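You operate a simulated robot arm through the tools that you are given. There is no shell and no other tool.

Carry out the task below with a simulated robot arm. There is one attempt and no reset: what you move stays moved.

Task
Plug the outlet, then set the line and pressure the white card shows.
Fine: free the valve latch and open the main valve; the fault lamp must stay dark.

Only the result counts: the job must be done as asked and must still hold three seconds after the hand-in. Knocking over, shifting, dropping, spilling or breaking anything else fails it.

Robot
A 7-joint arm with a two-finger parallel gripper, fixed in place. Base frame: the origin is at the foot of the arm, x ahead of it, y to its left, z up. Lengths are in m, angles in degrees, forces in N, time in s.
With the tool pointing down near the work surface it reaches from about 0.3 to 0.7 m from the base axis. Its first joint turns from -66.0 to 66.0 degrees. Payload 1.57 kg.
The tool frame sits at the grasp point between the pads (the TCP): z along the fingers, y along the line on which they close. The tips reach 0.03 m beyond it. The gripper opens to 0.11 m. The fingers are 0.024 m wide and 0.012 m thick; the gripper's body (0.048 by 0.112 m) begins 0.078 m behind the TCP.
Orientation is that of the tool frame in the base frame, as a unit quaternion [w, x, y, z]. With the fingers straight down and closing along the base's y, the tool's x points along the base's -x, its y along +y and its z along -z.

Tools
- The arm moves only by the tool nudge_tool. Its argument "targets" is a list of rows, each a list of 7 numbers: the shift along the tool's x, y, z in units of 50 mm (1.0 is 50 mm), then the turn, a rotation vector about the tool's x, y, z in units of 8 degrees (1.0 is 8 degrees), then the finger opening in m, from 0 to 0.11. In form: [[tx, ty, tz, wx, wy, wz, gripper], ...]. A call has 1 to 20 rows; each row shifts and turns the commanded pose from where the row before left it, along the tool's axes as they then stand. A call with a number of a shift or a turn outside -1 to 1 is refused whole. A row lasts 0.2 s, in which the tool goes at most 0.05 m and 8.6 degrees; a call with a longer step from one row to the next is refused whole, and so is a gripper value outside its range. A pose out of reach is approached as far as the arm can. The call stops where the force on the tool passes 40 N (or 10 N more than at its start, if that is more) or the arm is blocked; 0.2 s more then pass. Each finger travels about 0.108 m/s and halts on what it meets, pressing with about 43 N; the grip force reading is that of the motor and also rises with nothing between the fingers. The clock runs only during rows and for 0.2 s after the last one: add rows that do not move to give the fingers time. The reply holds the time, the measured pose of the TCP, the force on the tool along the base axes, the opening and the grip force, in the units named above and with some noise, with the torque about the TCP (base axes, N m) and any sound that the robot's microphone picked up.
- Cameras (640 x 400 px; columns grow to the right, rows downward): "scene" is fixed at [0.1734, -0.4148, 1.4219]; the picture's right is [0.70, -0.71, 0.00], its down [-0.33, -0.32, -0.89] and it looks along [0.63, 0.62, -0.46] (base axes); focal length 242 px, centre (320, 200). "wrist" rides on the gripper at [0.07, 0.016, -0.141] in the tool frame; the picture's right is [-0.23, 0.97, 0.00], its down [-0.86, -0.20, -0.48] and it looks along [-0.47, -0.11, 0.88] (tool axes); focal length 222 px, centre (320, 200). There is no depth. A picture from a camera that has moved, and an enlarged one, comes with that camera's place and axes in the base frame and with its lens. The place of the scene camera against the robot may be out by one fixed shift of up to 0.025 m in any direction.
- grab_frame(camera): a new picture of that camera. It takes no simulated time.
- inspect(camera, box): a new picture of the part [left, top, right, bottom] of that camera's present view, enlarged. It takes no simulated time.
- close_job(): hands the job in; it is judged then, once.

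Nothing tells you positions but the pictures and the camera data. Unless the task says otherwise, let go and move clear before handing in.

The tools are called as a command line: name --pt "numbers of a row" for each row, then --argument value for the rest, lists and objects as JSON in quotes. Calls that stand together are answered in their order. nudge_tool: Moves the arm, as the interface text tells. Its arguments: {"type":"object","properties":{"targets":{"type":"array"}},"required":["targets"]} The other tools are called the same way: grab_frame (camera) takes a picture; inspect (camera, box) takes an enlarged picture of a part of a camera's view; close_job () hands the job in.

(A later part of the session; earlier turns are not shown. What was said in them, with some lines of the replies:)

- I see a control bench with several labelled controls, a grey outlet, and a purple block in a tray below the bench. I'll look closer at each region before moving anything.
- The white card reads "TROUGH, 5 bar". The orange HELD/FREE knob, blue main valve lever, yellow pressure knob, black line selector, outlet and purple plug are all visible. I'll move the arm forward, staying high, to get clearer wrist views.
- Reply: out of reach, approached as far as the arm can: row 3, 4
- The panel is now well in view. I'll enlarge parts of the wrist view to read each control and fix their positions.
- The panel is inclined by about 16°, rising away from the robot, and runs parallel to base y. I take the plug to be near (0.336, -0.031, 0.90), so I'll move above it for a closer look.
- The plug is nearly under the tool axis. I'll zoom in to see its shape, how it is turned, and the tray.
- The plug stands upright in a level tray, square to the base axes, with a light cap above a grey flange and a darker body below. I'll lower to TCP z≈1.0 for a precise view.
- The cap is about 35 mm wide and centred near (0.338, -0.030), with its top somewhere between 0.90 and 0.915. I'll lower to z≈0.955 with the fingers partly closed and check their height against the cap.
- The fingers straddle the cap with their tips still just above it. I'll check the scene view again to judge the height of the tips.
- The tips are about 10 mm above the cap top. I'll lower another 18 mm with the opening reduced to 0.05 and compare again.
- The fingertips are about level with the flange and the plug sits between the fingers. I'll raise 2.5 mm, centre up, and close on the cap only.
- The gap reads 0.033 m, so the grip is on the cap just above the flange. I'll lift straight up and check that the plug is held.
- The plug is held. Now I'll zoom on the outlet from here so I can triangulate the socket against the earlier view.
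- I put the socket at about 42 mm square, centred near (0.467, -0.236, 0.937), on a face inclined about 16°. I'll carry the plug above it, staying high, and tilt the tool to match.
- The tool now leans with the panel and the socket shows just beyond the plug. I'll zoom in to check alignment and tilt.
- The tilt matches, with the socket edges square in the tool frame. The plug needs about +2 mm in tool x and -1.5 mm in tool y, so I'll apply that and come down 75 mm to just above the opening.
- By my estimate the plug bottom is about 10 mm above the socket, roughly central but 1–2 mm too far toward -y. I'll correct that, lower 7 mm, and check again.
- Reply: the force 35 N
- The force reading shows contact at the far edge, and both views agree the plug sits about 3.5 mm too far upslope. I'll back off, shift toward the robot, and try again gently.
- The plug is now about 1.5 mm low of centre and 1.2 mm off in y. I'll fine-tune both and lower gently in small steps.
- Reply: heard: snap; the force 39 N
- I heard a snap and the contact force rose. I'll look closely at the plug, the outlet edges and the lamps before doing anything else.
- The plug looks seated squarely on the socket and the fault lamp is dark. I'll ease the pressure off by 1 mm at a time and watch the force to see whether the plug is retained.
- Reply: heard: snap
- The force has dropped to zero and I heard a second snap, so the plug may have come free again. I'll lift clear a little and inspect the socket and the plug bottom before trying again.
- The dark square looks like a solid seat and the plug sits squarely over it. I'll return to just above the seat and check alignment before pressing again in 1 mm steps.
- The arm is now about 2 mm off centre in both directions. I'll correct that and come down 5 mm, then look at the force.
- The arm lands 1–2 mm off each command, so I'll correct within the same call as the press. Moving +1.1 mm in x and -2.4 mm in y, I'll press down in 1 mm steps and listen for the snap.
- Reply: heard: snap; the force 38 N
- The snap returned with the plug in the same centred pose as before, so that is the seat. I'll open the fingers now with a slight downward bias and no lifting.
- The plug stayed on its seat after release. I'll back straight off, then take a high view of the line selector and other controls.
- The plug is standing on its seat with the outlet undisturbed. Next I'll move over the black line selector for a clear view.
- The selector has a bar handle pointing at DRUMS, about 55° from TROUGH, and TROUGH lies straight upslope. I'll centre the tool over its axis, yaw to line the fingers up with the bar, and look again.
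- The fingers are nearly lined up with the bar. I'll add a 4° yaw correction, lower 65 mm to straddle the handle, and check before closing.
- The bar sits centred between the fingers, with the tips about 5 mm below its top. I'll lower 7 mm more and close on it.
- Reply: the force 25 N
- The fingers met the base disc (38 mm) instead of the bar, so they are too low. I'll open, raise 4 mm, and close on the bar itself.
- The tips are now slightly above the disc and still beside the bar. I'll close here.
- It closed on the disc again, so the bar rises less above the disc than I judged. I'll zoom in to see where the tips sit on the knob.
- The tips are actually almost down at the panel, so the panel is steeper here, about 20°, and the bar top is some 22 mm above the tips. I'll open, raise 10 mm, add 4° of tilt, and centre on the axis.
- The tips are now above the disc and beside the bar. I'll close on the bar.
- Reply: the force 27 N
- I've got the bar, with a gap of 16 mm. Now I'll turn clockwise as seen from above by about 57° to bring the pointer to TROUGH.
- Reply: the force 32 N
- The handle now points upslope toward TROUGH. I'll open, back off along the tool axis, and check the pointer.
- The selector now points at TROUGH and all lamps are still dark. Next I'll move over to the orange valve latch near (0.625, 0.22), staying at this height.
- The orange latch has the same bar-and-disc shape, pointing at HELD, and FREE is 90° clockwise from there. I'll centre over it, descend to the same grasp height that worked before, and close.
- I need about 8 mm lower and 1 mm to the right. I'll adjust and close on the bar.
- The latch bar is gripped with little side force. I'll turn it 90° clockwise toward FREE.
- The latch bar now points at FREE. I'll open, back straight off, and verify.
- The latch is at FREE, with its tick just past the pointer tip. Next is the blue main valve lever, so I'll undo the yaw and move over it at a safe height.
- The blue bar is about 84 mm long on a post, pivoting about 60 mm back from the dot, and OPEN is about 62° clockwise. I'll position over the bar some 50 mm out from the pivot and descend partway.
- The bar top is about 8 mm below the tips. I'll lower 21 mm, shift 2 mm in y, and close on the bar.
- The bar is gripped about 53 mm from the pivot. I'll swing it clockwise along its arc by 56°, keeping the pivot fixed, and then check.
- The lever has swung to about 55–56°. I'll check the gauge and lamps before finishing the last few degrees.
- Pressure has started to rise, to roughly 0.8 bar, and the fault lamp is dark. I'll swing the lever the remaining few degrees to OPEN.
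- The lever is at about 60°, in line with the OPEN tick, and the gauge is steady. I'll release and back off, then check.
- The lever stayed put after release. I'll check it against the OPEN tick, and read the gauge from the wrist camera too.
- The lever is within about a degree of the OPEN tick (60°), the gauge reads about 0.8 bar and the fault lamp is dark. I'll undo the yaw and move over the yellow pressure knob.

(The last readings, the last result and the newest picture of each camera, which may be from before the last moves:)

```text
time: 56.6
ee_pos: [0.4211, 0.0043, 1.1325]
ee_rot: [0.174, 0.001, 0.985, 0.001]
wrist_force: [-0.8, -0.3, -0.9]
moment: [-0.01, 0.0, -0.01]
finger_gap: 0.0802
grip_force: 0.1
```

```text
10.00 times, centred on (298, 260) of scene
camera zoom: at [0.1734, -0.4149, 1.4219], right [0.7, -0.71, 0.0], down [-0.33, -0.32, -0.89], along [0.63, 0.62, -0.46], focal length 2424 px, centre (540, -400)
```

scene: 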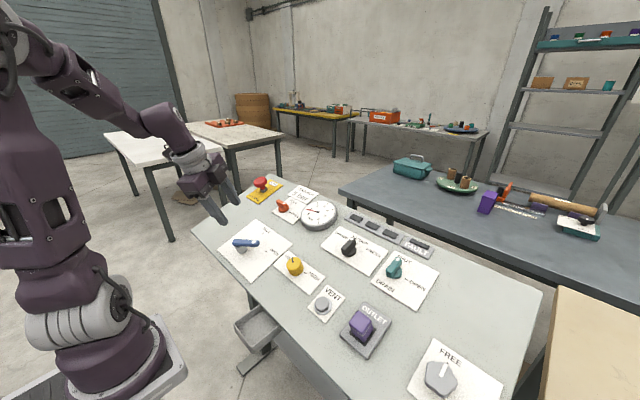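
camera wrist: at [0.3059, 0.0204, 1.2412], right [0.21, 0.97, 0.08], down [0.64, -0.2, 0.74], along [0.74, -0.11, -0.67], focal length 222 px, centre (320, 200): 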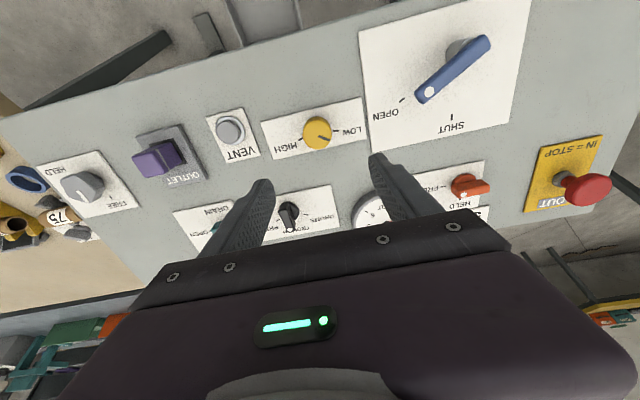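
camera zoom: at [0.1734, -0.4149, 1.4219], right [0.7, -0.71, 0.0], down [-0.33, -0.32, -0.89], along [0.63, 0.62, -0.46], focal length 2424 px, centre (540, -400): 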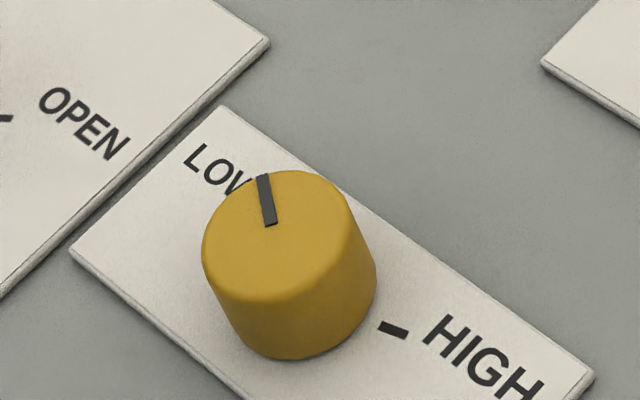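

The yellow knob is a cylinder about 42 mm wide, its pointer about 17° clockwise of LOW, which fits 0.8 bar. I'll pre-yaw the other way so I have room to turn, centre on the knob, and lower partway.

nudge_tool --pt "0.05 -0.084 0 0 0 0 0.07" --pt "0 0 0.4 0 0 -0.88 0.07" --pt "0 0 0.4 0 0 -0.88 0.07" --pt "0 0 0.4 0 0 -0.88 0.07" --pt "0 0 0.4 0 0 -0.88 0.07" --pt "0 0 0.4 0 0 -0.88 0.07" --pt "0 0 0.3 0 0 0 0.07" --pt "0 0 0 0 0 0 0.07"

grab_frame --camera "wrist"

inspect --camera "wrist" --box '[240, 110, 400, 210]'

inspect --camera "scene" --box '[250, 220, 346, 280]'

```text
time: 58.4
ee_pos: [0.456, -0.0017, 1.0224]
ee_rot: [0.166, -0.297, 0.939, -0.053]
wrist_force: [-0.2, 0.3, 1.0]
moment: [0.04, -0.02, 0.01]
finger_gap: 0.07
grip_force: 0.1
```

```text
taken
camera wrist: at [0.3437, -0.0282, 1.1328], right [-0.35, 0.93, -0.13], down [0.6, 0.33, 0.73], along [0.72, 0.18, -0.67], focal length 222 px, centre (320, 200)
```

wrist: 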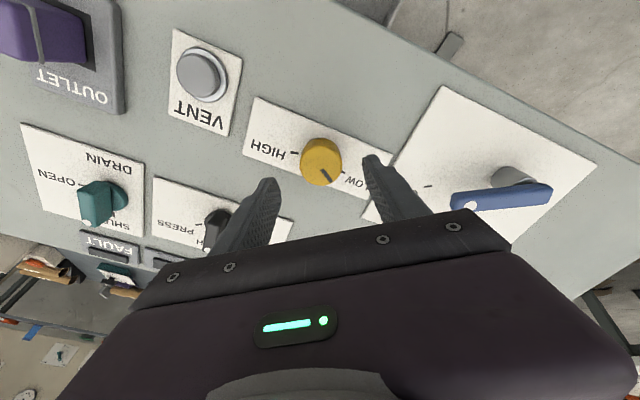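

```text
4.00 times, centred on (320, 160) of wrist
camera zoom: at [0.3437, -0.0282, 1.1328], right [-0.35, 0.93, -0.13], down [0.6, 0.33, 0.73], along [0.72, 0.18, -0.67], focal length 888 px, centre (320, 360)
```

zoom: 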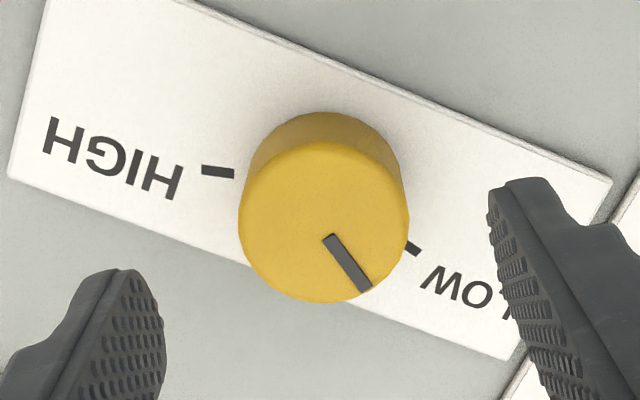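

```text
6.67 times, centred on (298, 250) of scene
camera zoom: at [0.1734, -0.4148, 1.4219], right [0.7, -0.71, 0.0], down [-0.33, -0.32, -0.89], along [0.63, 0.62, -0.46], focal length 1616 px, centre (467, -133)
```

zoom: 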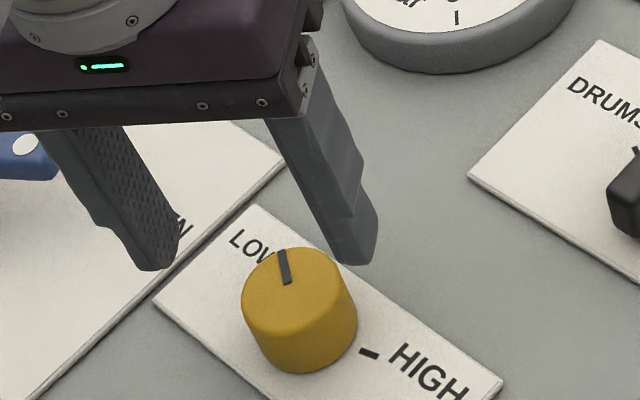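

The knob is centred and about 35 mm tall. I'll descend 50 mm and close on it.

nudge_tool --pt "0 0 0.5 0 0 0 0.07" --pt "0 0 0.5 0 0 0 0.07" --pt "0 0 0 0 0 0 0.055" --pt "0 0 0 0 0 0 0.04" --pt "0 0 0 0 0 0 0.03" --pt "0 0 0 0 0 0 0.03"

inspect --camera "wrist" --box '[240, 110, 400, 210]'

inspect --camera "scene" --box '[250, 220, 346, 280]'

inspect --camera "scene" --box '[290, 190, 354, 230]'

```text
time: 59.8
ee_pos: [0.473, -0.001, 0.9778]
ee_rot: [0.166, -0.297, 0.939, -0.052]
wrist_force: [8.2, -7.1, -7.4]
moment: [0.67, 0.04, 0.19]
finger_gap: 0.0417
grip_force: 44.6
```

```text
4.00 times, centred on (320, 160) of wrist
camera zoom: at [0.3616, -0.0268, 1.0867], right [-0.35, 0.93, -0.13], down [0.6, 0.33, 0.73], along [0.72, 0.18, -0.67], focal length 888 px, centre (320, 360)
```

zoom: 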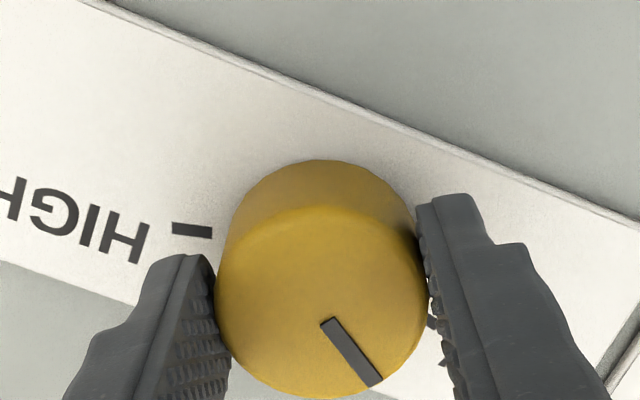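

```text
6.67 times, centred on (298, 250) of scene
camera zoom: at [0.1737, -0.4151, 1.4218], right [0.7, -0.71, 0.0], down [-0.33, -0.32, -0.89], along [0.63, 0.62, -0.46], focal length 1616 px, centre (467, -133)
```

zoom: 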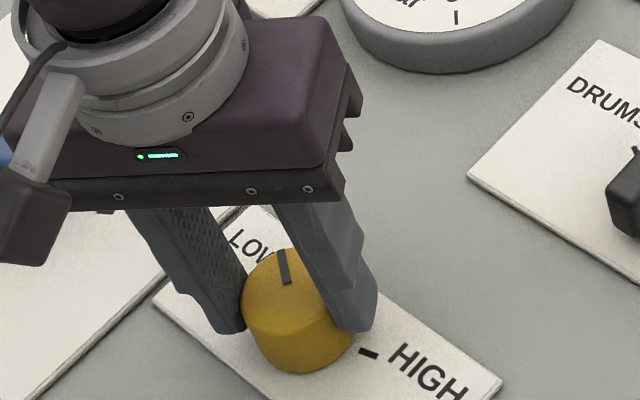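

```text
10.00 times, centred on (322, 210) of scene
camera zoom: at [0.1737, -0.4151, 1.4218], right [0.7, -0.71, 0.0], down [-0.33, -0.32, -0.89], along [0.63, 0.62, -0.46], focal length 2424 px, centre (300, 100)
```

zoom: 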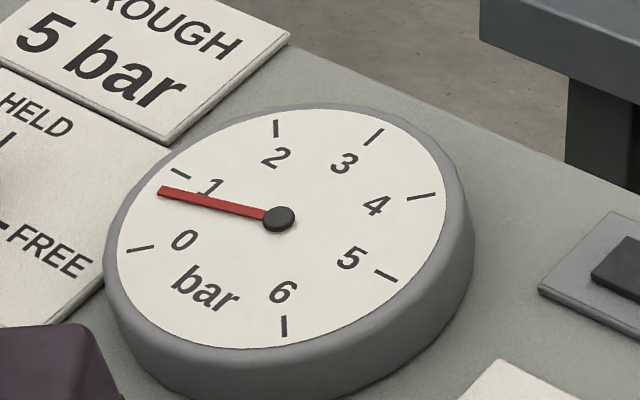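

The knob is gripped at 42 mm and the gauge is visible in the scene view. I'll turn clockwise about 29° first and read the gauge.

nudge_tool --pt "0 0 0 0 0 0.6 0.03" --pt "0 0 0 0 0 0.75 0.03" --pt "0 0 0 0 0 0.75 0.03" --pt "0 0 0 0 0 0.75 0.03" --pt "0 0 0 0 0 0.75 0.03" --pt "0 0 0 0 0 0 0.03" --pt "0 0 0 0 0 0 0.03"

inspect --camera "scene" --box '[290, 190, 354, 230]'

inspect --camera "scene" --box '[250, 220, 346, 280]'

inspect --camera "scene" --box '[330, 200, 458, 280]'

```text
time: 61.4
ee_pos: [0.4733, -0.0008, 0.9764]
ee_rot: [0.173, -0.055, 0.983, -0.009]
wrist_force: [-1.4, 14.1, -7.4]
moment: [1.01, 0.24, 0.31]
finger_gap: 0.041
grip_force: 45.4
```

```text
10.00 times, centred on (322, 210) of scene
camera zoom: at [0.1735, -0.4145, 1.422], right [0.7, -0.71, 0.0], down [-0.33, -0.32, -0.89], along [0.63, 0.62, -0.46], focal length 2424 px, centre (300, 100)
```

zoom: 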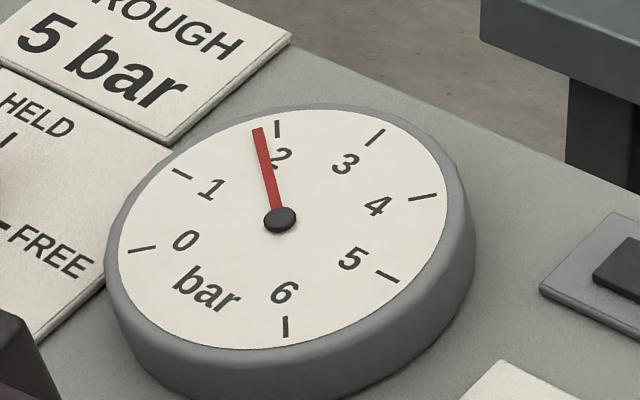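

```text
6.67 times, centred on (298, 250) of scene
camera zoom: at [0.1735, -0.4145, 1.422], right [0.7, -0.71, 0.0], down [-0.33, -0.32, -0.89], along [0.63, 0.62, -0.46], focal length 1616 px, centre (467, -133)
```

zoom: 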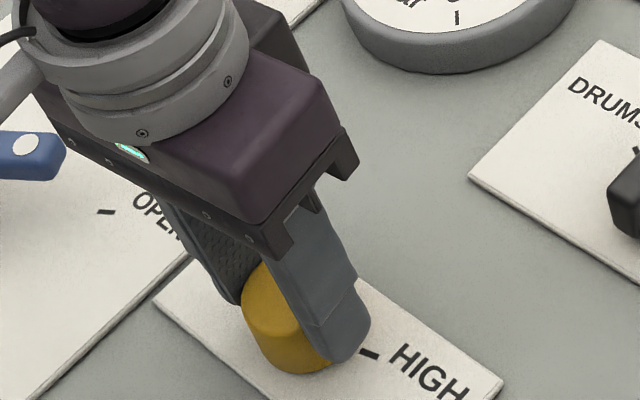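

```text
5.00 times, centred on (394, 240) of scene
camera zoom: at [0.1735, -0.4145, 1.422], right [0.7, -0.71, 0.0], down [-0.33, -0.32, -0.89], along [0.63, 0.62, -0.46], focal length 1212 px, centre (-50, 0)
```

zoom: 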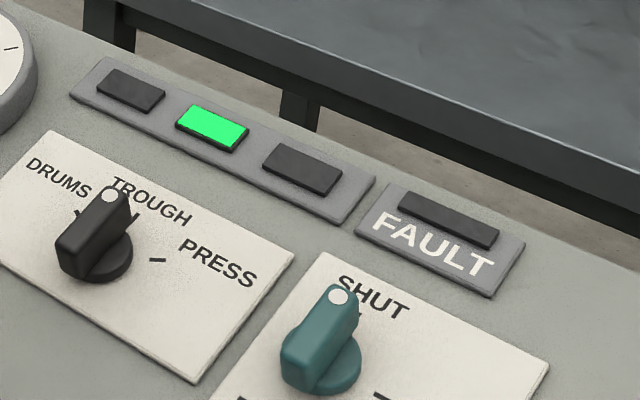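

The gauge reads about 1.82 bar, the middle green lamp has lit and the fault lamp is dark. The response is about 0.04 bar per degree, so I'll turn another 72° and re-read.

nudge_tool --pt "0 0 0 0 0 0.6 0.03" --pt "0 0 0 0 0 0.75 0.03" --pt "0 0 0 0 0 0.75 0.03" --pt "0 0 0 0 0 0.75 0.03" --pt "0 0 0 0 0 0.75 0.03" --pt "0 0 0 0 0 0.75 0.03" --pt "0 0 0 0 0 0.75 0.03" --pt "0 0 0 0 0 0.75 0.03" --pt "0 0 0 0 0 0.75 0.03" --pt "0 0 0 0 0 0.75 0.03" --pt "0 0 0 0 0 0.75 0.03" --pt "0 0 0 0 0 0.75 0.03" --pt "0 0 0 0 0 0 0.03" --pt "0 0 0 0 0 0 0.03"

inspect --camera "scene" --box '[290, 190, 354, 230]'

inspect --camera "scene" --box '[250, 220, 346, 280]'

inspect --camera "scene" --box '[330, 200, 458, 280]'

```text
time: 62.5
ee_pos: [0.4759, -0.0011, 0.9782]
ee_rot: [0.173, 0.143, 0.974, 0.027]
wrist_force: [-4.7, 6.1, 13.8]
moment: [-0.35, 0.71, -0.11]
finger_gap: 0.0406
grip_force: 44.9
stopped in row 5: the force on the tool passed its limit at 41 N (the readings are from after the stop); the commanded pose is now the measured one
```

```text
10.00 times, centred on (322, 210) of scene
camera zoom: at [0.173, -0.4147, 1.422], right [0.7, -0.71, 0.0], down [-0.33, -0.32, -0.89], along [0.63, 0.62, -0.46], focal length 2424 px, centre (300, 100)
```

zoom: 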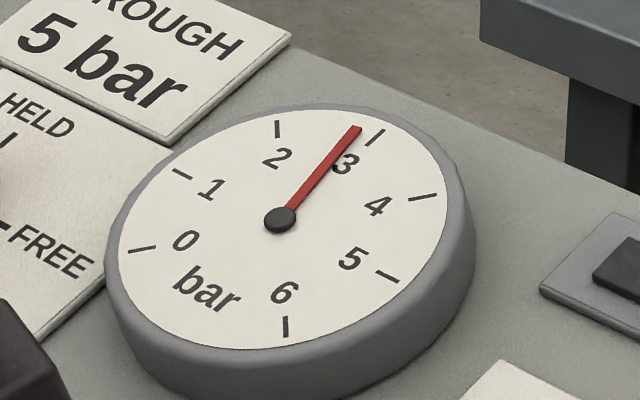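

```text
6.67 times, centred on (298, 250) of scene
camera zoom: at [0.173, -0.4147, 1.422], right [0.7, -0.71, 0.0], down [-0.33, -0.32, -0.89], along [0.63, 0.62, -0.46], focal length 1616 px, centre (467, -133)
```

zoom: 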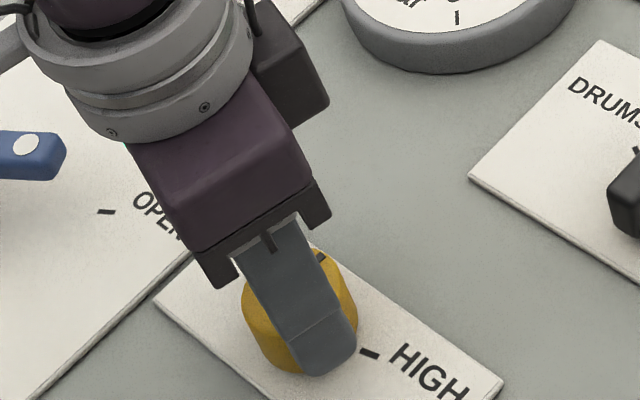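

```text
5.00 times, centred on (394, 240) of scene
camera zoom: at [0.173, -0.4147, 1.422], right [0.7, -0.71, 0.0], down [-0.33, -0.32, -0.89], along [0.63, 0.62, -0.46], focal length 1212 px, centre (-50, 0)
```

zoom: 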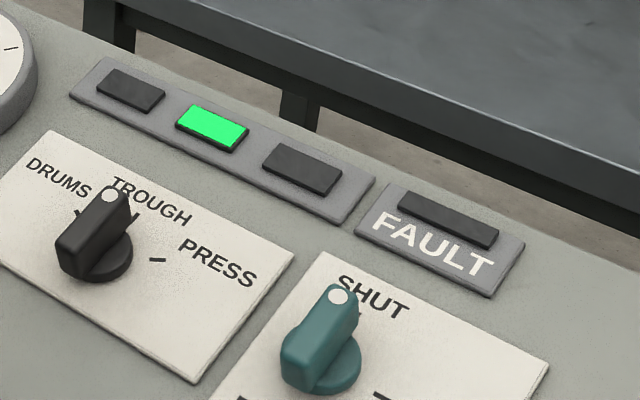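

It stopped on side force because the tool is a few mm off the knob axis; the gauge now reads about 2.85 bar. I'll check the centring in the wrist view before continuing.

inspect --camera "wrist" --box '[240, 110, 400, 210]'

grab_frame --camera "wrist"

```text
4.00 times, centred on (320, 160) of wrist
camera zoom: at [0.3668, 0.0357, 1.0883], right [0.47, 0.87, 0.17], down [0.55, -0.44, 0.71], along [0.69, -0.24, -0.68], focal length 888 px, centre (320, 360)
```

zoom: 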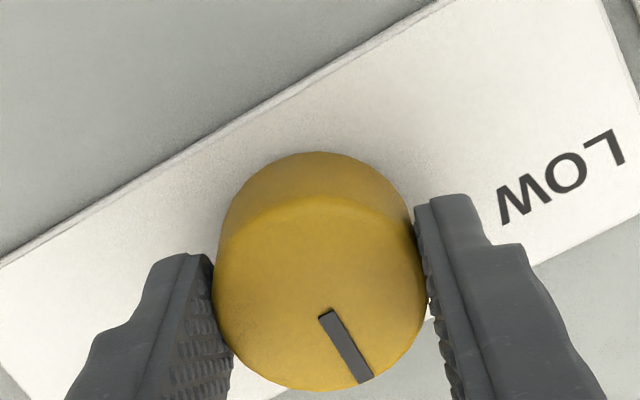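

```text
taken
camera wrist: at [0.3668, 0.0357, 1.0883], right [0.47, 0.87, 0.17], down [0.55, -0.44, 0.71], along [0.69, -0.24, -0.68], focal length 222 px, centre (320, 200)
```

wrist: 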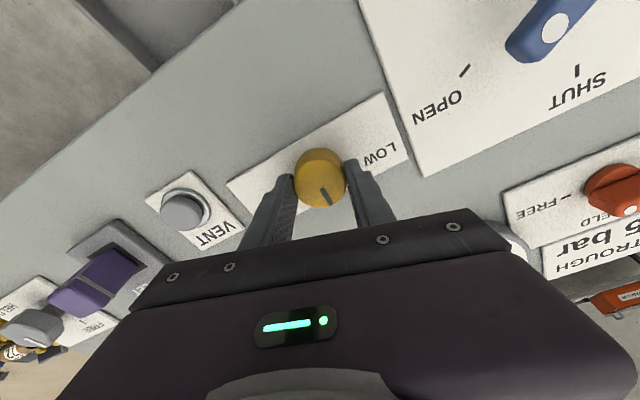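

The pads have since settled close to the knob axis. I'll turn a further 45° in one call and re-read.

nudge_tool --pt "0 0 0 0 0 0.5 0.03" --pt "0 0 0 0 0 0.7 0.03" --pt "0 0 0 0 0 0.7 0.03" --pt "0 0 0 0 0 0.7 0.03" --pt "0 0 0 0 0 0.7 0.03" --pt "0 0 0 0 0 0.7 0.03" --pt "0 0 0 0 0 0.7 0.03" --pt "0 0 0 0 0 0.7 0.03" --pt "0 0 0 0 0 0 0.03" --pt "0 0 0 0 0 0 0.03"

inspect --camera "scene" --box '[290, 190, 354, 230]'

inspect --camera "scene" --box '[330, 200, 458, 280]'

inspect --camera "wrist" --box '[240, 110, 400, 210]'

```text
time: 64.7
ee_pos: [0.4743, -0.0015, 0.9778]
ee_rot: [0.15, 0.492, 0.853, 0.089]
wrist_force: [5.7, 13.4, -16.9]
moment: [-0.54, 0.39, -0.18]
finger_gap: 0.0406
grip_force: 45.7
```

```text
10.00 times, centred on (322, 210) of scene
camera zoom: at [0.1738, -0.4144, 1.4219], right [0.7, -0.71, 0.0], down [-0.33, -0.32, -0.89], along [0.63, 0.62, -0.46], focal length 2424 px, centre (300, 100)
```

zoom: 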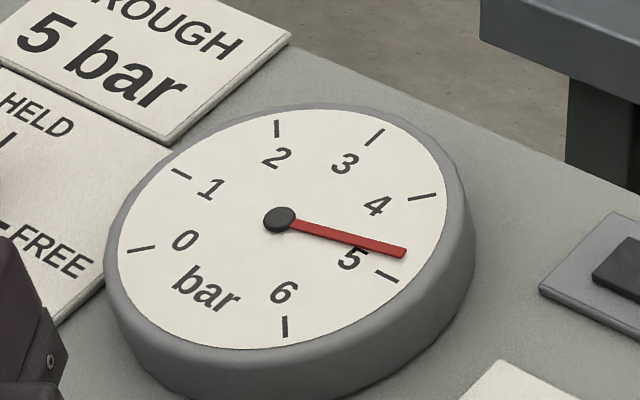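

```text
5.00 times, centred on (394, 240) of scene
camera zoom: at [0.1738, -0.4144, 1.4219], right [0.7, -0.71, 0.0], down [-0.33, -0.32, -0.89], along [0.63, 0.62, -0.46], focal length 1212 px, centre (-50, 0)
```

zoom: 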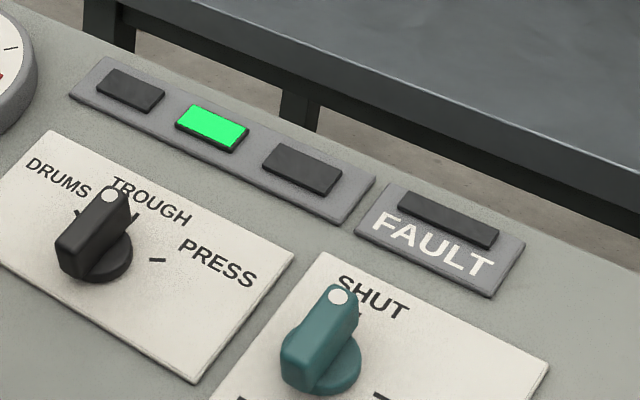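

```text
4.00 times, centred on (320, 160) of wrist
camera zoom: at [0.4059, 0.0682, 1.1024], right [0.9, 0.29, 0.33], down [0.08, -0.84, 0.53], along [0.43, -0.46, -0.78], focal length 888 px, centre (320, 360)
```

zoom: 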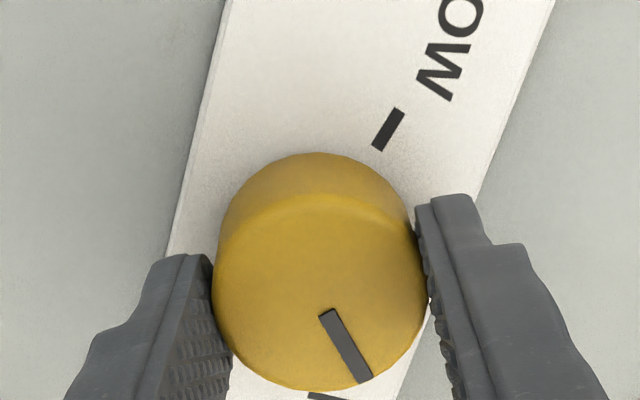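

The gauge reads about 4.75 bar with the fault lamp still dark. I need roughly 6° more.

nudge_tool --pt "0 0 0 0 0 0.36 0.03" --pt "0 0 0 0 0 0.36 0.03" --pt "0 0 0 0 0 0 0.03" --pt "0 0 0 0 0 0 0.03"

inspect --camera "scene" --box '[290, 190, 354, 230]'

inspect --camera "scene" --box '[304, 198, 336, 218]'

inspect --camera "scene" --box '[330, 200, 458, 280]'

```text
time: 65.7
ee_pos: [0.4747, -0.0017, 0.9767]
ee_rot: [0.146, 0.534, 0.827, 0.096]
wrist_force: [0.3, 10.1, -22.1]
moment: [-0.1, 1.07, -0.01]
finger_gap: 0.0409
grip_force: 45.0
```

```text
10.00 times, centred on (322, 210) of scene
camera zoom: at [0.1738, -0.4145, 1.4219], right [0.7, -0.71, 0.0], down [-0.33, -0.32, -0.89], along [0.63, 0.62, -0.46], focal length 2424 px, centre (300, 100)
```

zoom: 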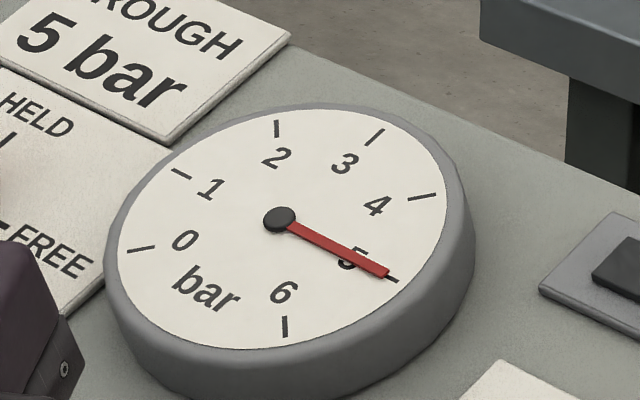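

```text
16.00 times, centred on (320, 208) of scene
camera zoom: at [0.1738, -0.4145, 1.4219], right [0.7, -0.71, 0.0], down [-0.33, -0.32, -0.89], along [0.63, 0.62, -0.46], focal length 3879 px, centre (320, 72)
```

zoom: 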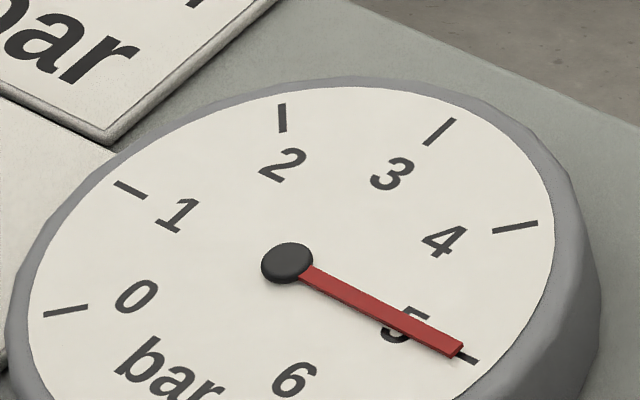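

```text
5.00 times, centred on (394, 240) of scene
camera zoom: at [0.1738, -0.4145, 1.4219], right [0.7, -0.71, 0.0], down [-0.33, -0.32, -0.89], along [0.63, 0.62, -0.46], focal length 1212 px, centre (-50, 0)
```

zoom: 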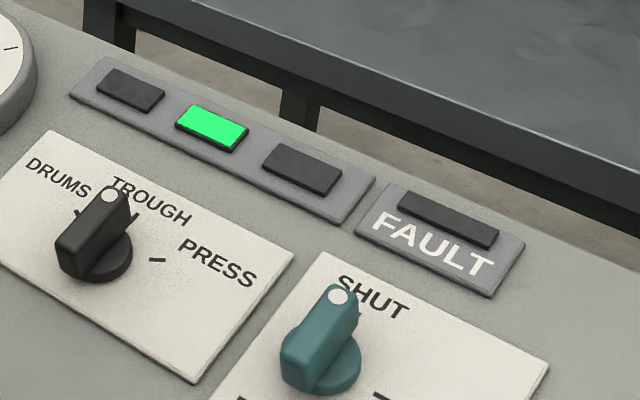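

The needle is on 5 bar. I'll release the knob, back away along the tool axis, and confirm the reading holds.

nudge_tool --pt "0 0 0 0 0 0 0.06" --pt "0 0 0 0 0 0 0.07" --pt "0 0 -0.6 0 0 0 0.07" --pt "0 0 -1 0 0 0 0.07" --pt "0 0 -1 0 0 0 0.07" --pt "0 0 0 0 0 0 0.07" --pt "0 0 0 0 0 0 0.07"

inspect --camera "scene" --box '[304, 198, 336, 218]'

grab_frame --camera "scene"

inspect --camera "scene" --box '[330, 200, 458, 280]'

grab_frame --camera "wrist"

```text
time: 67.3
ee_pos: [0.4311, -0.0009, 1.0992]
ee_rot: [0.147, 0.534, 0.827, 0.096]
wrist_force: [0.7, -0.3, -0.6]
moment: [-0.01, -0.03, 0.03]
finger_gap: 0.0697
grip_force: 0.2
```

```text
16.00 times, centred on (320, 208) of scene
camera zoom: at [0.1734, -0.4149, 1.4219], right [0.7, -0.71, 0.0], down [-0.33, -0.32, -0.89], along [0.63, 0.62, -0.46], focal length 3879 px, centre (320, 72)
```

zoom: 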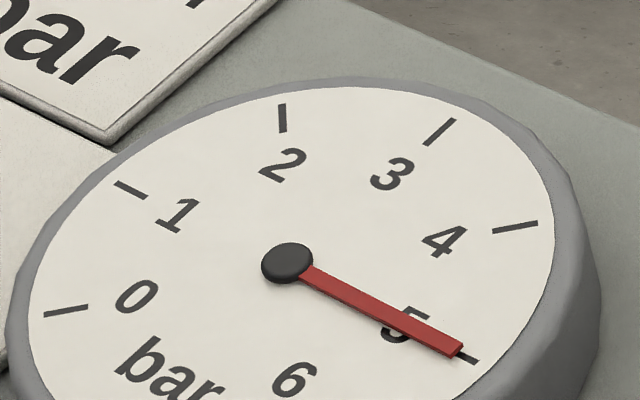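

```text
taken
```

scene: 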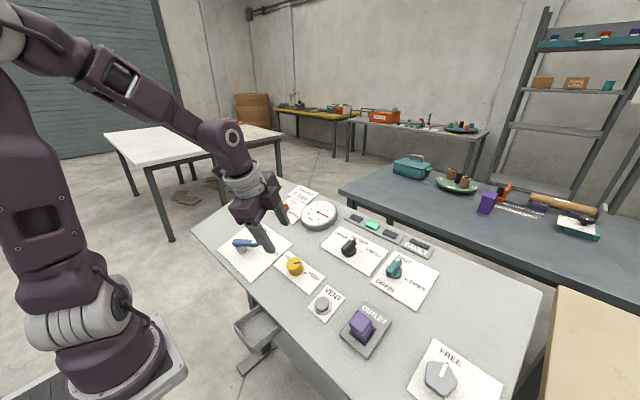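

```text
5.00 times, centred on (394, 240) of scene
camera zoom: at [0.1734, -0.4149, 1.4219], right [0.7, -0.71, 0.0], down [-0.33, -0.32, -0.89], along [0.63, 0.62, -0.46], focal length 1212 px, centre (-50, 0)
```

zoom: 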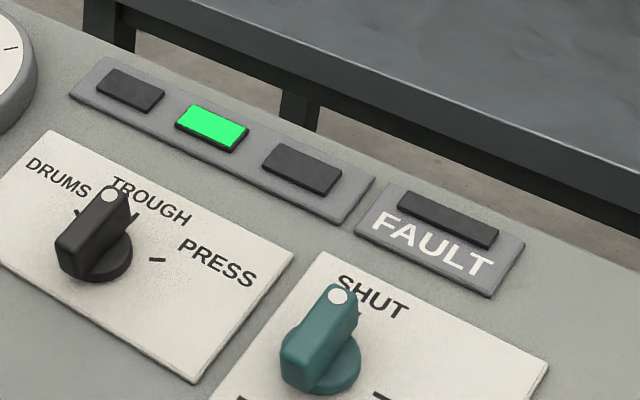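

```text
taken
camera wrist: at [0.3682, 0.0687, 1.227], right [0.92, 0.19, 0.34], down [-0.01, -0.86, 0.51], along [0.39, -0.47, -0.79], focal length 222 px, centre (320, 200)
```

wrist: 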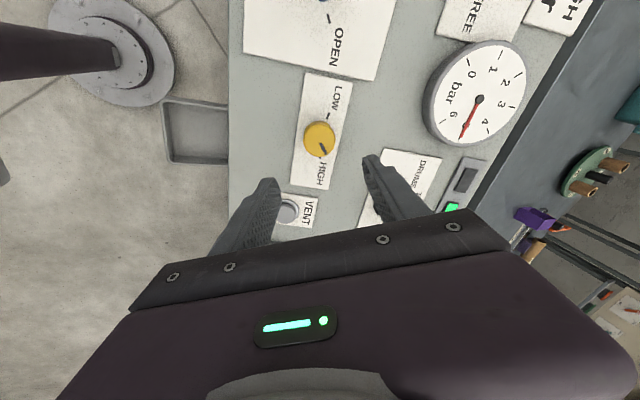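

The gauge holds at 5 bar, the TROUGH lamp is green and the fault lamp is dark. I'll move the arm up and clear, then double-check the gauge, plug, latch, lever and selector.

inspect --camera "wrist" --box '[416, 40, 528, 110]'

nudge_tool --pt "0 0 -1 0 0 -0.94 0.07" --pt "0 0 -1 0 0 -0.94 0.07" --pt "0 0 -0.5 0 0 -0.94 0.07" --pt "0 0 0 0 0 -0.94 0.07" --pt "0 0 0 0 0 -0.94 0.07" --pt "0 0 0 0 0 -0.94 0.07" --pt "0 0 0 0 0 -0.94 0.07" --pt "0 0 0 0 0 -0.94 0.07" --pt "0 0 0 0 0 0 0.07"

grab_frame --camera "wrist"

inspect --camera "scene" --box '[320, 290, 416, 350]'

inspect --camera "scene" --box '[200, 170, 360, 270]'

inspect --camera "scene" --box '[310, 200, 470, 300]'

```text
5.71 times, centred on (472, 75) of wrist
camera zoom: at [0.3682, 0.0687, 1.227], right [0.92, 0.19, 0.34], down [-0.01, -0.86, 0.51], along [0.39, -0.47, -0.79], focal length 1269 px, centre (-549, 914)
```

zoom: 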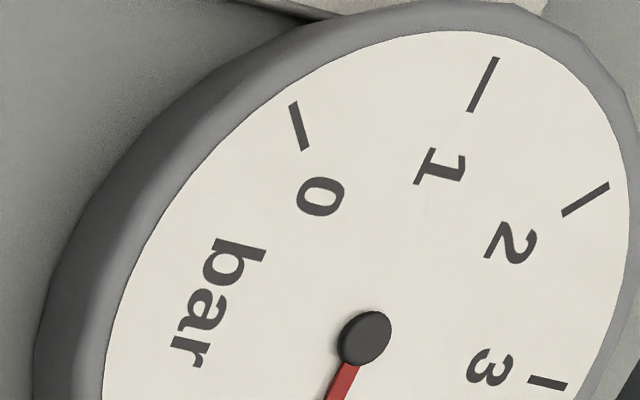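

```text
time: 69.3
ee_pos: [0.3867, -0.0013, 1.2162]
ee_rot: [0.174, 0.047, 0.984, 0.01]
wrist_force: [-0.1, -1.2, 0.1]
moment: [-0.01, 0.0, 0.03]
finger_gap: 0.0698
grip_force: 0.1
```

```text
taken
camera wrist: at [0.2734, 0.0223, 1.3249], right [0.3, 0.95, 0.11], down [0.62, -0.28, 0.74], along [0.73, -0.15, -0.67], focal length 222 px, centre (320, 200)
```

wrist: 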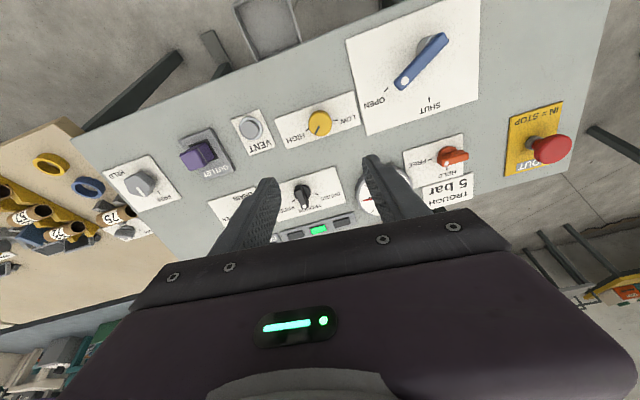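

```text
6.67 times, centred on (368, 320) of scene
camera zoom: at [0.1734, -0.4148, 1.4219], right [0.7, -0.71, 0.0], down [-0.33, -0.32, -0.89], along [0.63, 0.62, -0.46], focal length 1616 px, centre (0, -600)
```

zoom: 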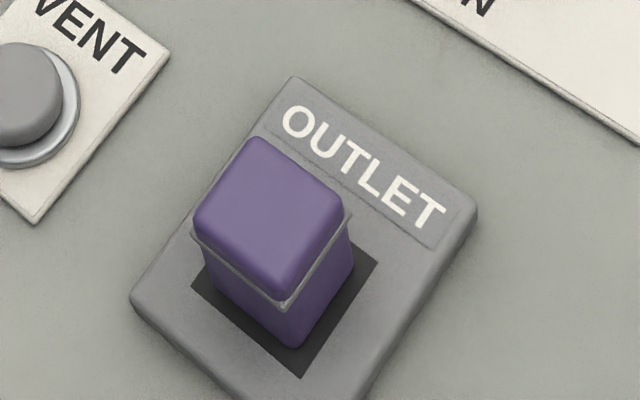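

```text
4.00 times, centred on (280, 220) of scene
camera zoom: at [0.1734, -0.4148, 1.4219], right [0.7, -0.71, 0.0], down [-0.33, -0.32, -0.89], along [0.63, 0.62, -0.46], focal length 970 px, centre (480, 120)
```

zoom: 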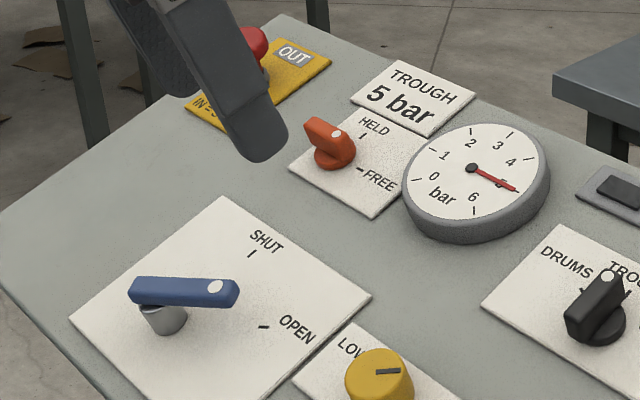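

```text
4.00 times, centred on (390, 250) of scene
camera zoom: at [0.1734, -0.4148, 1.4219], right [0.7, -0.71, 0.0], down [-0.33, -0.32, -0.89], along [0.63, 0.62, -0.46], focal length 970 px, centre (40, 0)
```

zoom: 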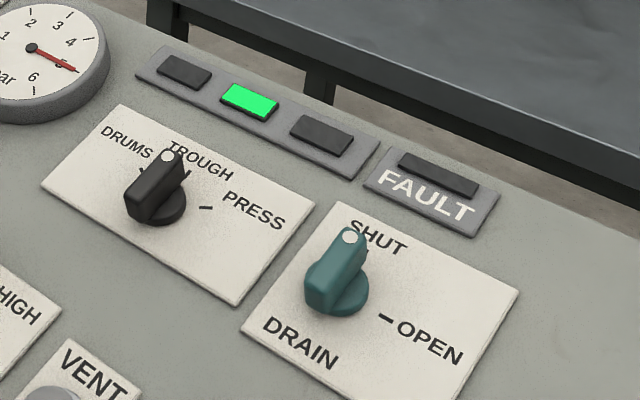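

Everything checks out:
- The plug is seated on the outlet.
- The selector points at TROUGH and its lamp is green.
- The latch is at FREE and the main valve is at OPEN.
- The gauge is steady at 5 bar and the fault lamp is dark.

The gripper is empty and well clear, so I'm handing in.

close_job

```text
The job is handed in.
```

The job is handed in. At the last check everything the task asked for was in place:

- **Outlet:** the plug is on the outlet and stayed put after I let go. It snapped into place, came free once when I eased off, and I reseated it. It sits on top of the dark square rather than going into a hole. I took the snap, and the pressure holding at 5 bar, as the sign that it is seated.
- **Line:** the selector points at TROUGH, and the middle lamp above it turned green once pressure came up.
- **Valve:** the orange latch was turned from HELD to FREE, and the main valve lever was then swung to within about a degree of OPEN.
- **Pressure:** the gauge read 5 bar, as the card shows, and held there after I let go of the knob.
- **Fault lamp:** it was dark every time I looked.

I didn't touch the grey HELD/FREE knob, the drain, the vent or the stop button. The gripper was empty and well clear of the panel at hand-in.
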